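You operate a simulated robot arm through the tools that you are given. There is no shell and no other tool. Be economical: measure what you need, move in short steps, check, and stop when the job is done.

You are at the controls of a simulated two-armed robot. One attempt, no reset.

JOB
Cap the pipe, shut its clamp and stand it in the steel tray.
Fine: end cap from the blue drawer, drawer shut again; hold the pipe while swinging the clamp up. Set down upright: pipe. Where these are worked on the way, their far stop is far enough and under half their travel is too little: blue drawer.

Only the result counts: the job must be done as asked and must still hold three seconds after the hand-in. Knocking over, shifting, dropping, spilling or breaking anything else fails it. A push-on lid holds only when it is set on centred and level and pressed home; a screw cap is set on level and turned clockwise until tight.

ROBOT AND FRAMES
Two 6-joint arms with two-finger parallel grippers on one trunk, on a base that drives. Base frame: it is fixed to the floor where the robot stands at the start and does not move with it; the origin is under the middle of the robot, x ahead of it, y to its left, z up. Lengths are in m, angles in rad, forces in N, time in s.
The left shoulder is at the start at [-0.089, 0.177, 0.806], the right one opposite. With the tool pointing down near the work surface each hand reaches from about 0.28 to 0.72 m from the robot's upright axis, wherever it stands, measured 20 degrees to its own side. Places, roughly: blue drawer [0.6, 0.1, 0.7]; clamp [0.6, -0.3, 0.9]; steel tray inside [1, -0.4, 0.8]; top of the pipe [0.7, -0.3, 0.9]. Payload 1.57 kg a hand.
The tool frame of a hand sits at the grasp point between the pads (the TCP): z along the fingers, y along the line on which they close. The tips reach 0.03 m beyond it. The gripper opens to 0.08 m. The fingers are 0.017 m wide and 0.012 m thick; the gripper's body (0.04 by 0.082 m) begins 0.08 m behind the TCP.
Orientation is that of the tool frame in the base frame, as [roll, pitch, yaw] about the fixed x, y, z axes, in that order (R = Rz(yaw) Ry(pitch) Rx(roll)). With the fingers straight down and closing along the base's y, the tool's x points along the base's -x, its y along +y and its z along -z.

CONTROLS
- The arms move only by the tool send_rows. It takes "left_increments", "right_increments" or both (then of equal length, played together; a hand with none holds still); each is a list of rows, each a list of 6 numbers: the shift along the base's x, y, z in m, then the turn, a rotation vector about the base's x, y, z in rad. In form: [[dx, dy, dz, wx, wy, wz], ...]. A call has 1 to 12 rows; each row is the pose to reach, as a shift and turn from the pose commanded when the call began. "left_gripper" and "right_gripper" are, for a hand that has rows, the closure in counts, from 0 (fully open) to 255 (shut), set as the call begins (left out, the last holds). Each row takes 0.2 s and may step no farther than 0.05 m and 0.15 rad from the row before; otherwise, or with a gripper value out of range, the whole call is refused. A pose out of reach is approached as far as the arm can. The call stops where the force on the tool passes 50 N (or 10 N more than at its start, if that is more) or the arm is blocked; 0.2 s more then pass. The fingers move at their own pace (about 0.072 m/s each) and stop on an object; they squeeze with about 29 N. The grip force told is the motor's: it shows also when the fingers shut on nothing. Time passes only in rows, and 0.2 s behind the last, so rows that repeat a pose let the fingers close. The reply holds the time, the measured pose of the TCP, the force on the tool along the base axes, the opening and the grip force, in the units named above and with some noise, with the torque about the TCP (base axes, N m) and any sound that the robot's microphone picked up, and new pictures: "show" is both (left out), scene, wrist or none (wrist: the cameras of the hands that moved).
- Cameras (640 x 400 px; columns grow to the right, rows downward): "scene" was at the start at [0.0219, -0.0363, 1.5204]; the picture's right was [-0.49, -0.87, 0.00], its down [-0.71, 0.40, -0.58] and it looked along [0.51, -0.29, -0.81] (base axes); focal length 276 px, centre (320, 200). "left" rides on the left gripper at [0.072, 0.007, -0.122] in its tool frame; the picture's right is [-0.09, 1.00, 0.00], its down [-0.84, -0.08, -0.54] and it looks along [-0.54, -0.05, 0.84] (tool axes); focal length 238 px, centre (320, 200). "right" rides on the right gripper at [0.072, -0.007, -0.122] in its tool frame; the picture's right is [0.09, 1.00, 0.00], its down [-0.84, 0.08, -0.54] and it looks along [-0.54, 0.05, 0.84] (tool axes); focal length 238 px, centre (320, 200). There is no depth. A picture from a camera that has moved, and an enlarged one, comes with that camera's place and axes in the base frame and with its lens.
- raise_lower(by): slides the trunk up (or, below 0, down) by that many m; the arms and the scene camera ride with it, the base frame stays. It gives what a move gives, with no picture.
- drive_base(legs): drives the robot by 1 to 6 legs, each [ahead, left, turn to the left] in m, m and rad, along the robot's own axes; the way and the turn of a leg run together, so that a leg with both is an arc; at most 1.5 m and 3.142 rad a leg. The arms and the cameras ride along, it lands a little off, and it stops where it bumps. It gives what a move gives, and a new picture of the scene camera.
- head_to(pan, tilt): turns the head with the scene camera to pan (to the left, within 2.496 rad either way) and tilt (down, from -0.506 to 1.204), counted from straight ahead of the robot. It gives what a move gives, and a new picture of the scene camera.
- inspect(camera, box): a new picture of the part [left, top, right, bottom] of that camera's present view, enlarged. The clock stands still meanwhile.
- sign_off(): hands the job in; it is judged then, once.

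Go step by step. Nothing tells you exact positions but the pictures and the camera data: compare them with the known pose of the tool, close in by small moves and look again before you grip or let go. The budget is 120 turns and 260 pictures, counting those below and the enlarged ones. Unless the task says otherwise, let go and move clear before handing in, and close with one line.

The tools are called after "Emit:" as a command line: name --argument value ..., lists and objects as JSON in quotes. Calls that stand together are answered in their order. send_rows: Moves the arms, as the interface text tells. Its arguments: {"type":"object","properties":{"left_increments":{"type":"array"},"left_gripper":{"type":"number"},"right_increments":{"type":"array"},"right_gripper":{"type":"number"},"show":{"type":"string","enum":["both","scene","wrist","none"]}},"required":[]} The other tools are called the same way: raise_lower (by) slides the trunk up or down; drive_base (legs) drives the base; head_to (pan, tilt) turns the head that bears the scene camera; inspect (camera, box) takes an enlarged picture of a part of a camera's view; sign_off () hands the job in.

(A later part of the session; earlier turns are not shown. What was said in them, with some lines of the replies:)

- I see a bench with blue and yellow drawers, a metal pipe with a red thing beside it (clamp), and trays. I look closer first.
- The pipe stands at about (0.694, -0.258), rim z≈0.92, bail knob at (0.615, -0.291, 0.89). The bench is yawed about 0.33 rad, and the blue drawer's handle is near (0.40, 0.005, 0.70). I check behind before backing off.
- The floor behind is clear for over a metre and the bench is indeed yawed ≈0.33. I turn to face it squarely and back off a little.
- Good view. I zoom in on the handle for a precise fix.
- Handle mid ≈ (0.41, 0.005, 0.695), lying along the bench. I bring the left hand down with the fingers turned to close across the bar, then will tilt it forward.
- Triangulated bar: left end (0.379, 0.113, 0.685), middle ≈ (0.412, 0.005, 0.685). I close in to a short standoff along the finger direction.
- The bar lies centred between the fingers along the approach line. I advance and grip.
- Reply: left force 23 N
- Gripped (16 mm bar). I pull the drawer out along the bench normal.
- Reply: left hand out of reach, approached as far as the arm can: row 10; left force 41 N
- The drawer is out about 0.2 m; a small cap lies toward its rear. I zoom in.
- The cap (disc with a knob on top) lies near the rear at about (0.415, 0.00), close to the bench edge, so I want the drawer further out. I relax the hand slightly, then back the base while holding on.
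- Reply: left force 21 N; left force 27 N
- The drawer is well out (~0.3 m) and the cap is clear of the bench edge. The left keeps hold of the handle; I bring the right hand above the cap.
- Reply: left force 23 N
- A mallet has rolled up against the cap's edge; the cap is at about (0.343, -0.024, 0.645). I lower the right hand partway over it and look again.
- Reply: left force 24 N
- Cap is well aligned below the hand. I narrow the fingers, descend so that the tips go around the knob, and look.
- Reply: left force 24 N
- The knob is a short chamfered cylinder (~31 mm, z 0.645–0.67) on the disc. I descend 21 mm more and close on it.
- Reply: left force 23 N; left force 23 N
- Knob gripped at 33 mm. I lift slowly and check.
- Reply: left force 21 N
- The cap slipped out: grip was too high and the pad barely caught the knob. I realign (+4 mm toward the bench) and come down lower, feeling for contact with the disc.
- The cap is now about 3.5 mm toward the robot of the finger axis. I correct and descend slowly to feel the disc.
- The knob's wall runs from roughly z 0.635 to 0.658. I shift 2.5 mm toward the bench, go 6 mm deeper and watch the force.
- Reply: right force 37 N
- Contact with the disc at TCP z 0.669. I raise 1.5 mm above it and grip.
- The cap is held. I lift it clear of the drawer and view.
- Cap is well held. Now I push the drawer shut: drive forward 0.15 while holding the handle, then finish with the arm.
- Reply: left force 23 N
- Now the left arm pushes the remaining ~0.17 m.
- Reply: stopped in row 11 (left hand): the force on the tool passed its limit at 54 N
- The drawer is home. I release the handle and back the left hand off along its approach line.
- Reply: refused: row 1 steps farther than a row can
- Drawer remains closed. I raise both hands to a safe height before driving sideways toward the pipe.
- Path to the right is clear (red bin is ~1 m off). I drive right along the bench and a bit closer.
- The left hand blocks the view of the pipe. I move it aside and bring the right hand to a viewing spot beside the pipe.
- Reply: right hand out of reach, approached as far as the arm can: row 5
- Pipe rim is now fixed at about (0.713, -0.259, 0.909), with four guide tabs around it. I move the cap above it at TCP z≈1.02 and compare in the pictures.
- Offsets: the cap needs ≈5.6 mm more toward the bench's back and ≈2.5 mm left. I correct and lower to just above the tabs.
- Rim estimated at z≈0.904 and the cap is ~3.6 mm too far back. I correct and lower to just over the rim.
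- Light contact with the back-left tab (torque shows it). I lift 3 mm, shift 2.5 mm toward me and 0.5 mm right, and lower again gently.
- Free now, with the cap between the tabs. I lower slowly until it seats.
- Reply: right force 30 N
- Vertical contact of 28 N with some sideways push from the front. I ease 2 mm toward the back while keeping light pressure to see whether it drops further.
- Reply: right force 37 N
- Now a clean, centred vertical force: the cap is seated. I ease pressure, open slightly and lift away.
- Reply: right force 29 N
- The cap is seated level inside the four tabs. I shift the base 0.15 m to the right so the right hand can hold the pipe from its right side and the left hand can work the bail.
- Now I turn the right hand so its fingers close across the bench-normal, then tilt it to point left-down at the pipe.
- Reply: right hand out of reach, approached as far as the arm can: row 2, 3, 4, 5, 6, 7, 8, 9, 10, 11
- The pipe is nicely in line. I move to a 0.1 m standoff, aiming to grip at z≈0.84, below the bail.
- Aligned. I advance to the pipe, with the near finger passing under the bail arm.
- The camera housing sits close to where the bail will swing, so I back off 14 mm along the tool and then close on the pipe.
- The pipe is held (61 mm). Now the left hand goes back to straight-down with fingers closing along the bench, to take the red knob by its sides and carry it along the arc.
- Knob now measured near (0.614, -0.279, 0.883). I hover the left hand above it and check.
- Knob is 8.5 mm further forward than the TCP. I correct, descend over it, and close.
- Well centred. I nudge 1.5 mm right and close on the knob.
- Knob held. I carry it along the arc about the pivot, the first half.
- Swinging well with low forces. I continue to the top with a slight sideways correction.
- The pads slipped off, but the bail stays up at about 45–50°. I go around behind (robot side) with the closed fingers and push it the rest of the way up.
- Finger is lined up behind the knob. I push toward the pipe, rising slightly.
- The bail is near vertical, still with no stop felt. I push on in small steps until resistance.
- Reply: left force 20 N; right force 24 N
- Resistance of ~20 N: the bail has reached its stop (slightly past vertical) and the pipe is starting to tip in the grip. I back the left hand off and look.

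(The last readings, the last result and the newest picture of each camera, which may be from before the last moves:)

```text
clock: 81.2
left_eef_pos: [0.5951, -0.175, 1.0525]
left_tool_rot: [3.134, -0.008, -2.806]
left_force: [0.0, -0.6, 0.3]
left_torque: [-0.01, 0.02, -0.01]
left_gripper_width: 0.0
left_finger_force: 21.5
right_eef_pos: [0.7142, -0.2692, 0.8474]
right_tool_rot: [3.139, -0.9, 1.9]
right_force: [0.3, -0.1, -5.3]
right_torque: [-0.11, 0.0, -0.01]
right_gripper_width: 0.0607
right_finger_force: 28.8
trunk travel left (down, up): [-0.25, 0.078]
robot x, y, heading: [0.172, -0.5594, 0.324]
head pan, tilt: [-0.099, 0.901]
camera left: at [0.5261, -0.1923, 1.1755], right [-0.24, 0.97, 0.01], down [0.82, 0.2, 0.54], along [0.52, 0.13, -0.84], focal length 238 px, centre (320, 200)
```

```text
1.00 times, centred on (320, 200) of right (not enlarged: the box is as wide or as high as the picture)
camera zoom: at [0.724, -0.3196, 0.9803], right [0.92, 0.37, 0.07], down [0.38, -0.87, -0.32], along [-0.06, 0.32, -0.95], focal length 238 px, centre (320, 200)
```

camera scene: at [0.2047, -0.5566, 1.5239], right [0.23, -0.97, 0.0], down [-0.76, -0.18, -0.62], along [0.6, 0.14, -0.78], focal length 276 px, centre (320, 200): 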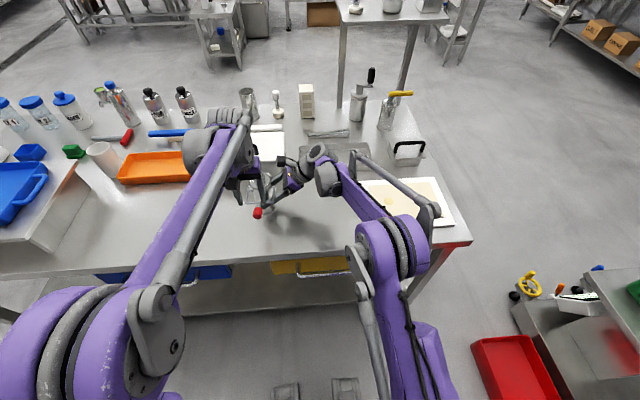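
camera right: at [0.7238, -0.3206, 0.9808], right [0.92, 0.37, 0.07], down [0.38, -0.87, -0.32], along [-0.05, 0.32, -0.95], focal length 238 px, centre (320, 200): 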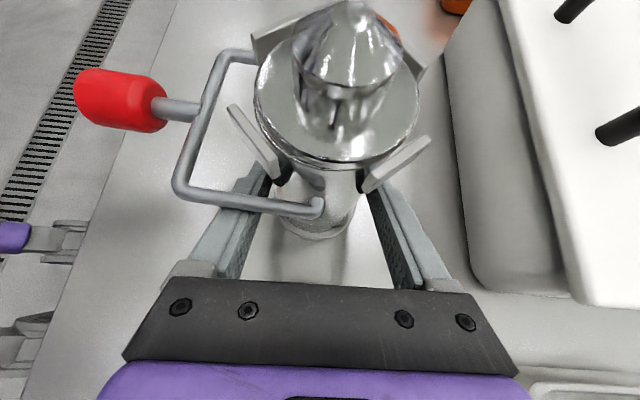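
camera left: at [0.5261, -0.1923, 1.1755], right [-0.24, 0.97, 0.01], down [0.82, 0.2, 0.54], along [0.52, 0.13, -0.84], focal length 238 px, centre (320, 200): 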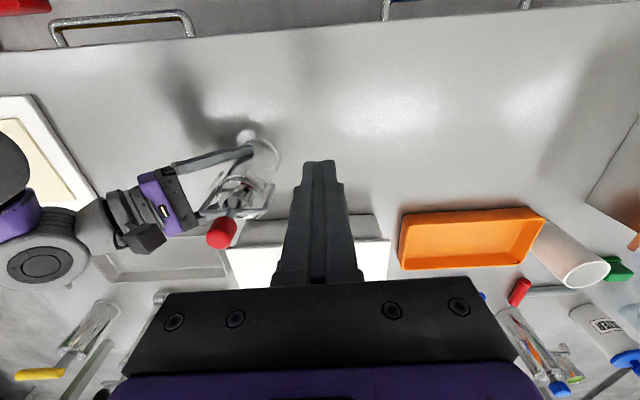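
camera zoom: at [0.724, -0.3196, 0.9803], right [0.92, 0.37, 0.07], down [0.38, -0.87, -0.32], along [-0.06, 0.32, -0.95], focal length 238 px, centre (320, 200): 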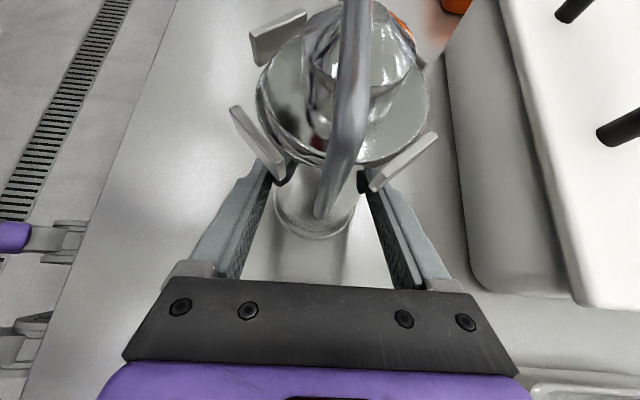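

The bail is up at its stop, standing vertical. I take a close look at the cap seating.

Emit:
inspect --camera "scene" --box '[250, 150, 310, 210]'

Emit:
inspect --camera "left" --box '[160, 110, 300, 260]'

Emit:
inspect --camera "right" --box '[220, 0, 460, 250]'

```text
6.67 times, centred on (280, 180) of scene
camera zoom: at [0.2053, -0.5554, 1.5238], right [0.23, -0.97, 0.0], down [-0.76, -0.18, -0.62], along [0.6, 0.14, -0.78], focal length 1837 px, centre (587, 333)
```

zoom: 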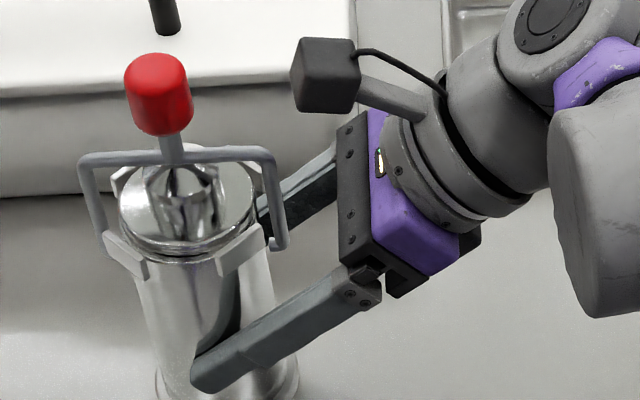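

```text
2.67 times, centred on (230, 185) of left
camera zoom: at [0.5261, -0.1923, 1.1755], right [-0.24, 0.97, 0.01], down [0.82, 0.2, 0.54], along [0.52, 0.13, -0.84], focal length 636 px, centre (560, 240)
```

zoom: 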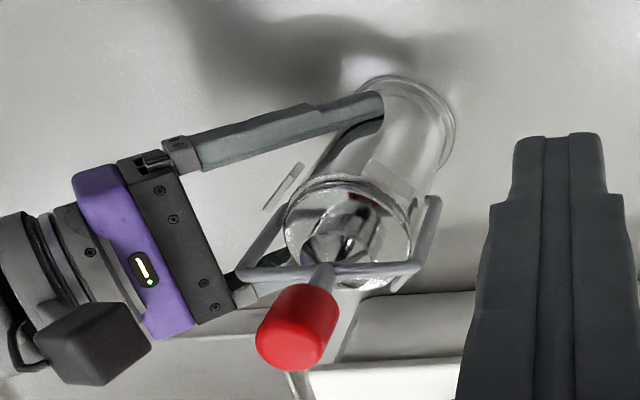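

```text
1.60 times, centred on (340, 125) of right
camera zoom: at [0.724, -0.3196, 0.9803], right [0.92, 0.37, 0.07], down [0.38, -0.87, -0.32], along [-0.06, 0.32, -0.95], focal length 381 px, centre (288, 320)
```

zoom: 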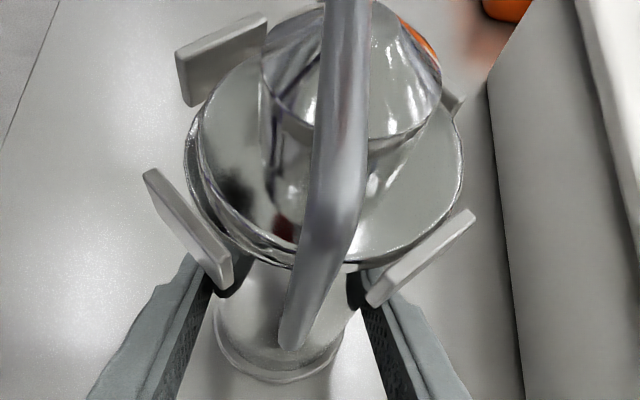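

The knob stands right above the cap's centre and the cap sits on the rim. I lift the pipe gently with the right hand and raise the left.

Emit:
send_rows --right_increments '[[0, 0, 0.005, 0, 0, 0], [0, 0, 0.015, 0, 0, 0], [0, 0, 0.03, 0, 0, 0], [0, 0, 0.05, 0, 0, 0], [0, 0, 0.07, 0, 0, 0], [0, 0, 0.09, 0, 0, 0]]' --left_increments '[[-0.01, 0.0, 0.01, 0, 0, 0], [-0.03, 0.01, 0.02, 0, 0, 0], [-0.05, 0.02, 0.03, 0, 0, 0], [-0.07, 0.03, 0.04, 0, 0, 0], [-0.09, 0.04, 0.05, 0, 0, 0], [-0.11, 0.05, 0.06, 0, 0, 0]]'

Emit:
inspect --camera "scene" --box '[210, 110, 330, 210]'

```text
clock: 82.7
left_eef_pos: [0.483, -0.1258, 1.112]
left_tool_rot: [3.134, -0.007, -2.805]
left_force: [0.4, 0.1, -0.4]
left_torque: [0.02, -0.03, 0.03]
left_gripper_width: 0.0
left_finger_force: 21.1
right_eef_pos: [0.7137, -0.2683, 0.938]
right_tool_rot: [3.138, -0.9, 1.901]
right_force: [0.3, -0.3, -5.3]
right_torque: [-0.09, -0.05, 0.0]
right_gripper_width: 0.0611
right_finger_force: 28.5
trunk travel left (down, up): [-0.25, 0.078]
robot x, y, heading: [0.1719, -0.5597, 0.327]
head pan, tilt: [-0.099, 0.901]
camera scene: at [0.2042, -0.5566, 1.5238], right [0.23, -0.97, 0.0], down [-0.76, -0.18, -0.62], along [0.61, 0.14, -0.78], focal length 276 px, centre (320, 200)
camera right: at [0.7229, -0.3188, 1.0715], right [0.92, 0.37, 0.07], down [0.38, -0.87, -0.32], along [-0.05, 0.32, -0.95], focal length 238 px, centre (320, 200)
camera left: at [0.4146, -0.1442, 1.2347], right [-0.24, 0.97, 0.01], down [0.82, 0.2, 0.54], along [0.52, 0.14, -0.84], focal length 238 px, centre (320, 200)
```

scene: 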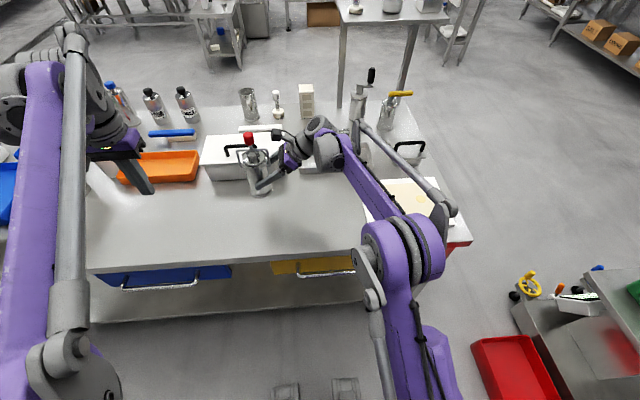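
right: 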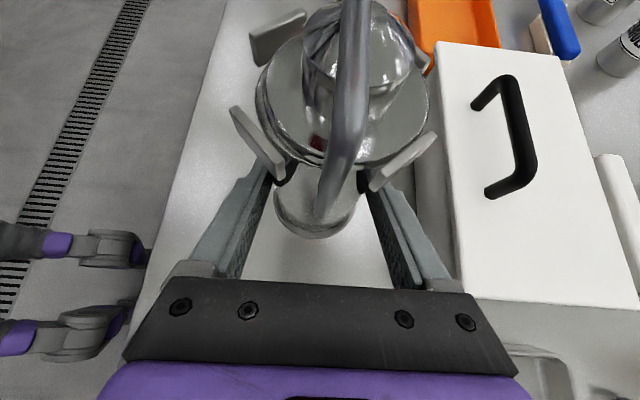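
left: 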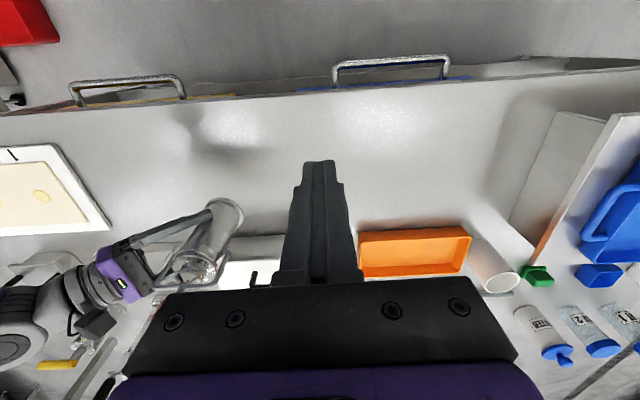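

```text
4.00 times, centred on (270, 160) of scene
camera zoom: at [0.2042, -0.5566, 1.5238], right [0.23, -0.97, 0.0], down [-0.76, -0.18, -0.62], along [0.61, 0.14, -0.78], focal length 1102 px, centre (520, 360)
```

zoom: 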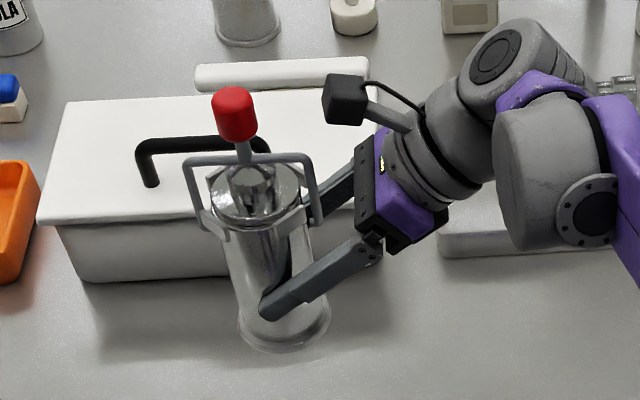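

Lifted, load about 5 N. The white box lies ahead of the pipe, so I raise a bit more and drive right first, then forward toward the tray.

Emit:
send_rows --right_increments '[[0, -0.01, 0.02, 0, 0, 0], [0, -0.02, 0.04, 0, 0, 0], [0, -0.03, 0.06, 0, 0, 0]]' --show "none"

Emit:
drive_base --legs '[[0, -0.15, 0], [0.15, 0, 0]]'

```text
clock: 83.5
left_eef_pos: [0.4848, -0.1267, 1.1133]
left_tool_rot: [3.132, -0.007, -2.806]
left_force: [-0.2, -1.0, 0.1]
left_torque: [-0.02, -0.03, 0.02]
left_gripper_width: 0.0002
left_finger_force: 21.8
right_eef_pos: [0.7146, -0.2994, 0.9984]
right_tool_rot: [3.138, -0.9, 1.898]
right_force: [-0.6, 0.1, -5.1]
right_torque: [-0.08, -0.05, -0.05]
right_gripper_width: 0.0608
right_finger_force: 29.0
trunk travel left (down, up): [-0.25, 0.078]
robot x, y, heading: [0.1703, -0.5602, 0.327]
head pan, tilt: [-0.099, 0.901]
```

```text
clock: 86.4
left_eef_pos: [0.6754, -0.2221, 1.1114]
left_tool_rot: [3.132, -0.006, -2.806]
left_force: [-0.2, -0.2, 0.6]
left_torque: [-0.01, 0.03, 0.02]
left_gripper_width: 0.0003
left_finger_force: 21.5
right_eef_pos: [0.9065, -0.3936, 0.9967]
right_tool_rot: [3.141, -0.899, 1.9]
right_force: [-0.3, -0.1, -4.8]
right_torque: [-0.1, -0.02, -0.01]
right_gripper_width: 0.0607
right_finger_force: 28.9
trunk travel left (down, up): [-0.25, 0.078]
robot x, y, heading: [0.3622, -0.6545, 0.332]
head pan, tilt: [-0.099, 0.901]
camera scene: at [0.3967, -0.6519, 1.5238], right [0.23, -0.97, 0.0], down [-0.76, -0.18, -0.62], along [0.6, 0.14, -0.78], focal length 276 px, centre (320, 200)
```

scene: 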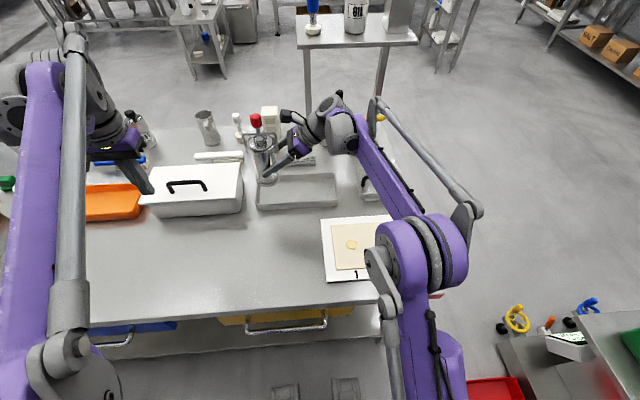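

The tray is now clearly in view. I zoom to locate it and the pipe's foot.

Emit:
inspect --camera "scene" --box '[230, 110, 370, 230]'

Emit:
inspect --camera "right" --box '[0, 0, 640, 400]'

Emit:
inspect --camera "left" --box '[0, 0, 640, 400]'

```text
3.33 times, centred on (300, 170) of scene
camera zoom: at [0.3967, -0.6519, 1.5238], right [0.23, -0.97, 0.0], down [-0.76, -0.18, -0.62], along [0.6, 0.14, -0.78], focal length 918 px, centre (387, 300)
```

zoom: 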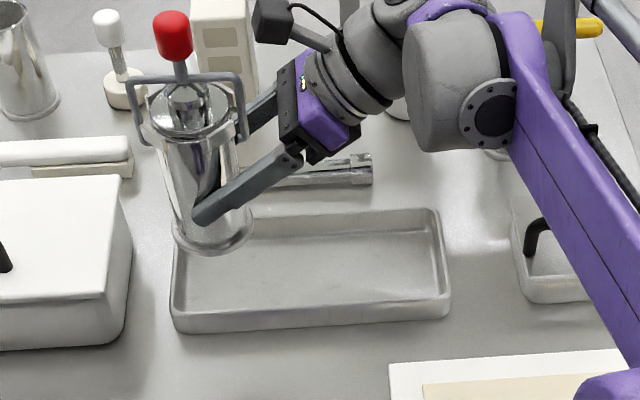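

```text
1.00 times, centred on (320, 200) of right (not enlarged: the box is as wide or as high as the picture)
camera zoom: at [0.9163, -0.4444, 1.1294], right [0.92, 0.37, 0.07], down [0.38, -0.87, -0.32], along [-0.06, 0.32, -0.95], focal length 238 px, centre (320, 200)
```

zoom: 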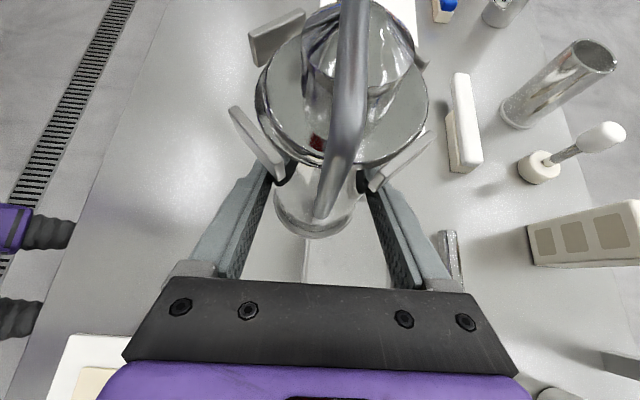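

```text
1.00 times, centred on (320, 200) of left (not enlarged: the box is as wide or as high as the picture)
camera zoom: at [0.6069, -0.2396, 1.2343], right [-0.24, 0.97, 0.01], down [0.82, 0.2, 0.54], along [0.52, 0.14, -0.84], focal length 238 px, centre (320, 200)
```

zoom: 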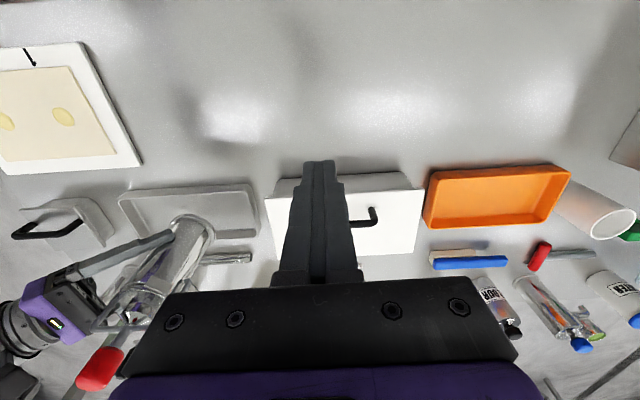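

Table is about z 0.778; the tray's inner centre is at ≈(0.990, -0.441), and the pipe needs to shift by about (0.097, -0.061). I move over at this height and re-check.

Emit:
send_rows --right_increments '[[0.024, -0.015, 0, 0, 0, 0], [0.048, -0.03, 0, 0, 0, 0], [0.072, -0.045, 0, 0, 0, 0], [0.097, -0.061, 0, 0, 0, 0], [0.097, -0.061, -0.03, 0, 0, 0], [0.097, -0.061, -0.05, 0, 0, 0]]' --show "none"

Emit:
inspect --camera "scene" --box '[230, 110, 370, 230]'

Emit:
inspect --camera "left" --box '[40, 130, 300, 330]'

Emit:
inspect --camera "right" --box '[0, 0, 640, 400]'

```text
clock: 87.8
left_eef_pos: [0.6748, -0.223, 1.1124]
left_tool_rot: [3.134, -0.007, -2.804]
left_force: [0.2, -0.8, 0.3]
left_torque: [-0.01, -0.03, -0.01]
left_gripper_width: 0.0001
left_finger_force: 21.0
right_eef_pos: [1.0045, -0.4555, 0.9477]
right_tool_rot: [3.141, -0.899, 1.9]
right_force: [0.4, -1.4, -5.8]
right_torque: [-0.12, -0.03, 0.03]
right_gripper_width: 0.0609
right_finger_force: 29.0
right hand out of reach, approached as far as the arm can: row 4
trunk travel left (down, up): [-0.25, 0.078]
robot x, y, heading: [0.3603, -0.6544, 0.328]
head pan, tilt: [-0.099, 0.901]
```

```text
3.33 times, centred on (300, 170) of scene
camera zoom: at [0.3968, -0.6523, 1.5238], right [0.23, -0.97, 0.0], down [-0.76, -0.18, -0.62], along [0.6, 0.14, -0.78], focal length 918 px, centre (387, 300)
```

zoom: 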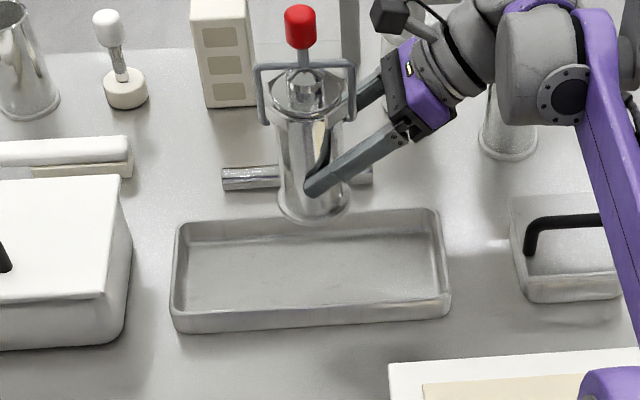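

```text
2.00 times, centred on (170, 230) of left
camera zoom: at [0.607, -0.2399, 1.2345], right [-0.24, 0.97, 0.01], down [0.82, 0.2, 0.54], along [0.52, 0.14, -0.84], focal length 477 px, centre (620, 140)
```

zoom: 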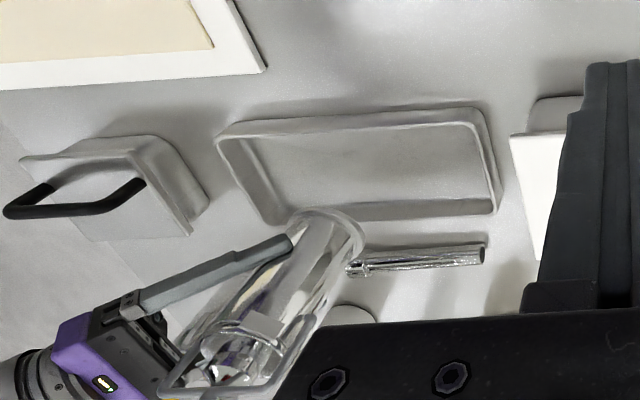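

```text
1.00 times, centred on (320, 200) of right (not enlarged: the box is as wide or as high as the picture)
camera zoom: at [1.0144, -0.5062, 1.0797], right [0.92, 0.38, 0.07], down [0.38, -0.87, -0.32], along [-0.06, 0.32, -0.95], focal length 238 px, centre (320, 200)
```

zoom: 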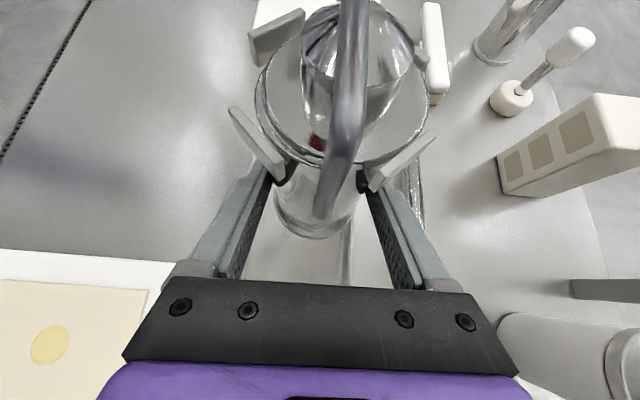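

Both views agree: the pipe is over the tray centre within a few mm. I descend most of the way and check.

Emit:
send_rows --right_increments '[[0, 0, -0.02, 0, 0, 0], [0, 0, -0.04, 0, 0, 0], [0, 0, -0.06, 0, 0, 0], [0, 0, -0.075, 0, 0, 0]]' --show "none"

Emit:
inspect --camera "scene" --box '[250, 120, 350, 220]'

Emit:
inspect --camera "left" --box '[100, 150, 260, 280]'

```text
clock: 88.8
left_eef_pos: [0.6758, -0.2231, 1.1115]
left_tool_rot: [3.133, -0.008, -2.804]
left_force: [-0.1, -0.5, -1.0]
left_torque: [0.02, -0.03, 0.02]
left_gripper_width: 0.0
left_finger_force: 21.5
right_eef_pos: [1.0026, -0.4552, 0.8721]
right_tool_rot: [-3.141, -0.9, 1.901]
right_force: [-0.7, 0.3, -5.5]
right_torque: [-0.11, -0.06, -0.01]
right_gripper_width: 0.0609
right_finger_force: 28.9
trunk travel left (down, up): [-0.25, 0.078]
robot x, y, heading: [0.3618, -0.6524, 0.33]
head pan, tilt: [-0.099, 0.901]
```

```text
4.00 times, centred on (300, 170) of scene
camera zoom: at [0.3967, -0.652, 1.5238], right [0.23, -0.97, 0.0], down [-0.76, -0.18, -0.62], along [0.6, 0.14, -0.78], focal length 1102 px, centre (400, 320)
```

zoom: 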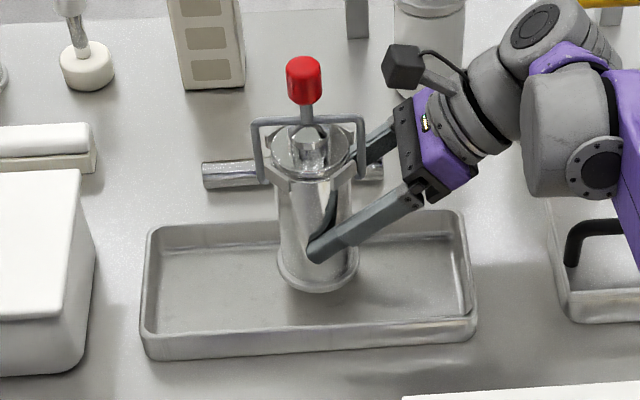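

```text
3.08 times, centred on (180, 215) of left
camera zoom: at [0.6069, -0.2397, 1.2344], right [-0.24, 0.97, 0.01], down [0.82, 0.2, 0.54], along [0.52, 0.14, -0.84], focal length 733 px, centre (751, 154)
```

zoom: 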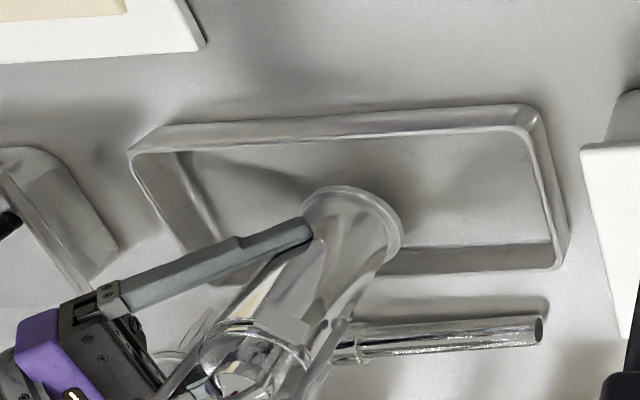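

Pipe is just above the floor inside the walls, perhaps a few mm toward the back. I shift 4 mm forward and set it down gently.

Emit:
send_rows --right_increments '[[-0.004, -0.0014, -0.006, 0, 0, 0], [-0.004, -0.0014, -0.011, 0, 0, 0], [-0.004, -0.0014, -0.015, 0, 0, 0], [-0.004, -0.0014, -0.018, 0, 0, 0]]' --show "none"

```text
clock: 89.8
left_eef_pos: [0.6756, -0.222, 1.1118]
left_tool_rot: [3.131, -0.008, -2.805]
left_force: [0.2, -1.2, 0.7]
left_torque: [0.0, 0.02, 0.01]
left_gripper_width: 0.0
left_finger_force: 21.1
right_eef_pos: [0.999, -0.4574, 0.8545]
right_tool_rot: [3.139, -0.898, 1.901]
right_force: [-0.3, -0.4, -5.7]
right_torque: [-0.06, -0.01, 0.02]
right_gripper_width: 0.0608
right_finger_force: 28.4
trunk travel left (down, up): [-0.25, 0.078]
robot x, y, heading: [0.3622, -0.6566, 0.331]
head pan, tilt: [-0.099, 0.901]
```

Not yet in contact; I continue in 1.5 mm steps.

Emit:
send_rows --right_increments '[[0, 0, -0.0015, 0, 0, 0], [0, 0, -0.003, 0, 0, 0], [0, 0, -0.0045, 0, 0, 0]]' --show "none"

Emit:
inspect --camera "scene" --box '[250, 120, 350, 220]'

Emit:
inspect --camera "left" --box '[100, 150, 260, 280]'

```text
clock: 90.6
left_eef_pos: [0.6749, -0.2224, 1.1126]
left_tool_rot: [3.133, -0.007, -2.804]
left_force: [1.0, 0.4, -0.2]
left_torque: [0.0, -0.02, 0.01]
left_gripper_width: 0.0
left_finger_force: 21.5
right_eef_pos: [0.9985, -0.457, 0.8513]
right_tool_rot: [3.137, -0.9, 1.902]
right_force: [2.1, -2.2, 10.9]
right_torque: [-0.45, -0.4, -0.09]
right_gripper_width: 0.061
right_finger_force: 28.8
trunk travel left (down, up): [-0.25, 0.078]
robot x, y, heading: [0.3659, -0.6565, 0.326]
head pan, tilt: [-0.099, 0.901]
```

```text
4.00 times, centred on (300, 170) of scene
camera zoom: at [0.3951, -0.6529, 1.524], right [0.23, -0.97, 0.0], down [-0.76, -0.18, -0.62], along [0.61, 0.14, -0.78], focal length 1102 px, centre (400, 320)
```

zoom: 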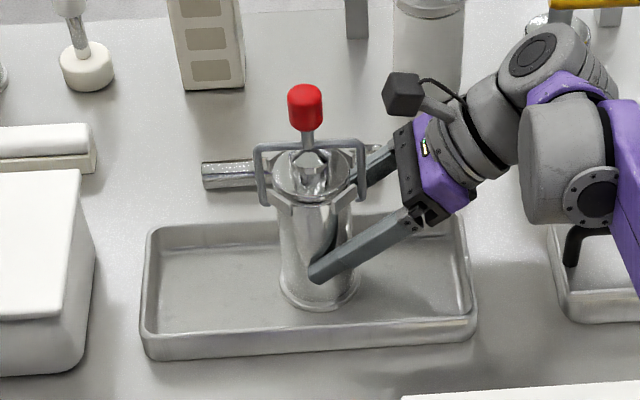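

```text
3.08 times, centred on (180, 215) of left
camera zoom: at [0.6057, -0.2404, 1.2351], right [-0.24, 0.97, 0.01], down [0.82, 0.2, 0.54], along [0.52, 0.14, -0.84], focal length 733 px, centre (751, 154)
```

zoom: 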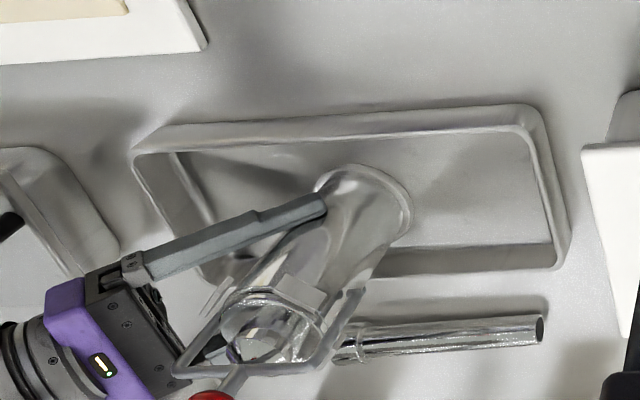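

The pipe stands on the tray floor, clear of the walls. I ease the pressure and open the fingers slightly first.

Emit:
send_rows --right_increments '[[0, 0, 0.0015, 0, 0, 0], [0, 0, 0.0015, 0, 0, 0]]' --show "none"

Emit:
send_rows --right_increments '[[0, 0, 0, 0, 0, 0], [0, 0, 0, 0, 0, 0]]' --right_gripper 25 --show "wrist"

Emit:
inspect --camera "scene" --box '[250, 120, 350, 220]'

```text
clock: 91.2
left_eef_pos: [0.6741, -0.2227, 1.1112]
left_tool_rot: [3.132, -0.007, -2.804]
left_force: [-1.1, 0.1, -0.2]
left_torque: [0.01, -0.04, 0.0]
left_gripper_width: 0.0001
left_finger_force: 21.7
right_eef_pos: [0.9996, -0.4565, 0.8512]
right_tool_rot: [3.138, -0.899, 1.903]
right_force: [1.9, -3.7, 4.8]
right_torque: [-0.05, -0.24, -0.12]
right_gripper_width: 0.0609
right_finger_force: 28.6
trunk travel left (down, up): [-0.25, 0.078]
robot x, y, heading: [0.3637, -0.6549, 0.329]
head pan, tilt: [-0.099, 0.901]
```

```text
clock: 91.8
left_eef_pos: [0.6761, -0.2214, 1.1117]
left_tool_rot: [3.133, -0.008, -2.804]
left_force: [0.3, 0.4, -0.2]
left_torque: [0.01, -0.01, -0.02]
left_gripper_width: 0.0
left_finger_force: 21.4
right_eef_pos: [0.999, -0.4565, 0.8514]
right_tool_rot: [3.138, -0.901, 1.902]
right_force: [-0.2, 0.7, 0.5]
right_torque: [-0.01, 0.03, 0.01]
right_gripper_width: 0.0722
right_finger_force: 0.1
trunk travel left (down, up): [-0.25, 0.078]
robot x, y, heading: [0.3588, -0.6554, 0.327]
head pan, tilt: [-0.099, 0.901]
camera right: at [1.0089, -0.5068, 0.9841], right [0.92, 0.38, 0.07], down [0.38, -0.87, -0.32], along [-0.06, 0.32, -0.95], focal length 238 px, centre (320, 200)
```

right: 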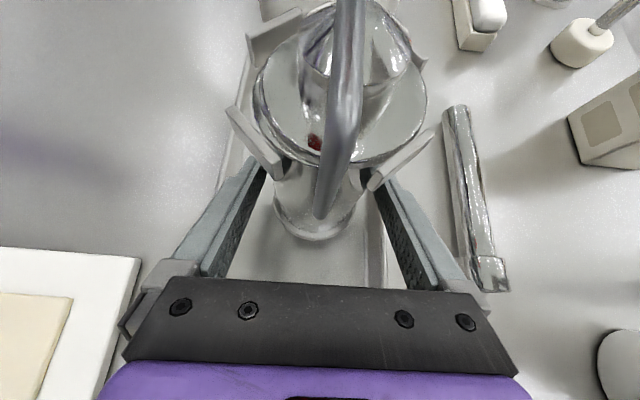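

```text
4.00 times, centred on (300, 170) of scene
camera zoom: at [0.3959, -0.6522, 1.5238], right [0.23, -0.97, 0.0], down [-0.76, -0.18, -0.62], along [0.6, 0.14, -0.78], focal length 1102 px, centre (400, 320)
```

zoom: 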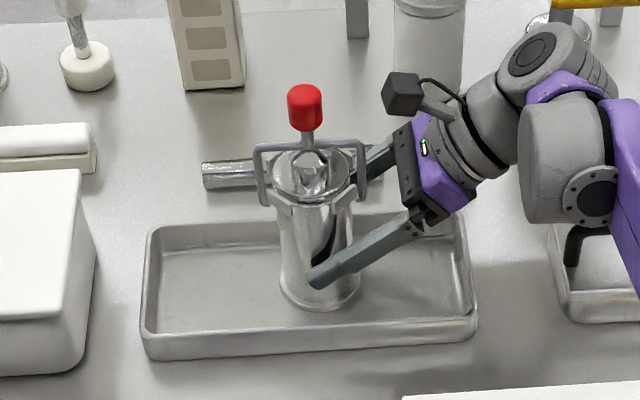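

It stands upright by itself. I withdraw along the finger direction and look again.

Emit:
send_rows --right_increments '[[0.004, -0.0111, 0.0093, 0, 0, 0], [0.0102, -0.0297, 0.0248, 0, 0, 0], [0.0178, -0.0519, 0.0434, 0, 0, 0], [0.0254, -0.0742, 0.062, 0, 0, 0], [0.0254, -0.09, 0.09, 0, 0, 0], [0.01, -0.1, 0.12, 0, 0, 0], [-0.02, -0.11, 0.15, 0, 0, 0]]'

Emit:
inspect --camera "scene" --box '[250, 120, 350, 220]'

Emit:
inspect --camera "left" --box '[100, 150, 260, 280]'

```text
clock: 93.4
left_eef_pos: [0.6741, -0.2228, 1.1127]
left_tool_rot: [3.133, -0.006, -2.804]
left_force: [-0.1, 0.4, 0.8]
left_torque: [0.03, -0.03, -0.02]
left_gripper_width: 0.0
left_finger_force: 21.3
right_eef_pos: [0.9769, -0.5645, 1.0017]
right_tool_rot: [3.137, -0.899, 1.902]
right_force: [-0.4, 0.2, 1.1]
right_torque: [-0.02, -0.03, -0.01]
right_gripper_width: 0.0723
right_finger_force: 0.0
trunk travel left (down, up): [-0.25, 0.078]
robot x, y, heading: [0.3614, -0.6548, 0.331]
head pan, tilt: [-0.099, 0.901]
camera scene: at [0.3943, -0.6524, 1.5239], right [0.23, -0.97, 0.0], down [-0.76, -0.18, -0.62], along [0.61, 0.14, -0.78], focal length 276 px, centre (320, 200)
camera right: at [0.9873, -0.6162, 1.1344], right [0.92, 0.38, 0.07], down [0.38, -0.87, -0.32], along [-0.05, 0.32, -0.95], focal length 238 px, centre (320, 200)
```

scene: 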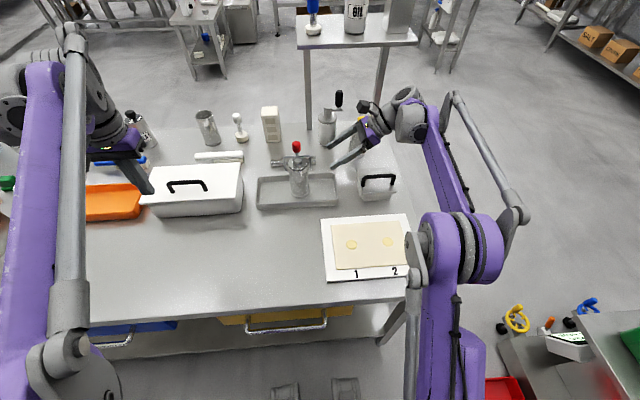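
right: 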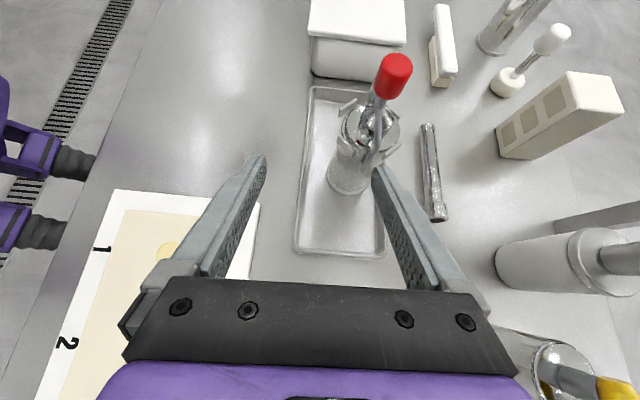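

```text
4.00 times, centred on (300, 170) of scene
camera zoom: at [0.3943, -0.6524, 1.5239], right [0.23, -0.97, 0.0], down [-0.76, -0.18, -0.62], along [0.61, 0.14, -0.78], focal length 1102 px, centre (400, 320)
```

zoom: 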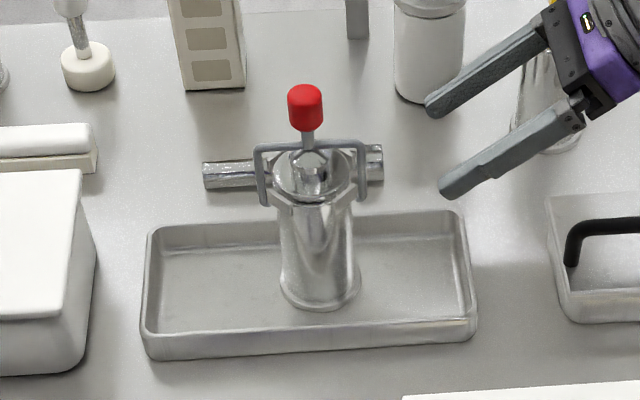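

```text
3.08 times, centred on (180, 215) of left
camera zoom: at [0.6049, -0.24, 1.2349], right [-0.24, 0.97, 0.01], down [0.82, 0.2, 0.54], along [0.52, 0.14, -0.84], focal length 733 px, centre (751, 154)
```

zoom: 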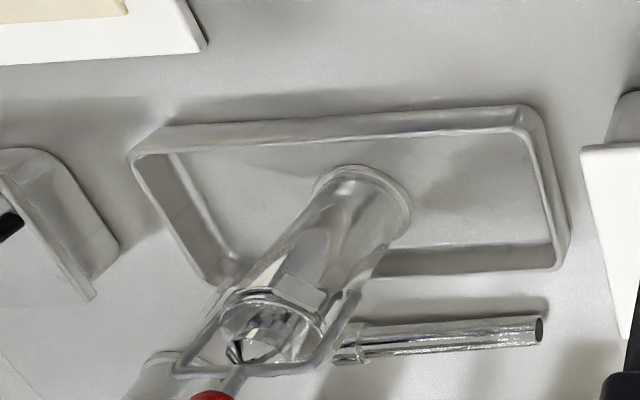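

The capped pipe stands upright in the tray. The bail is vertical over the cap, both hands are clear and the drawer is shut, so I hand in.

Emit:
sign_off

```text
The job is handed in.
```

The pipe is capped, its clamp is swung up to its stop, and it stands upright in the steel tray; the blue drawer is shut again.
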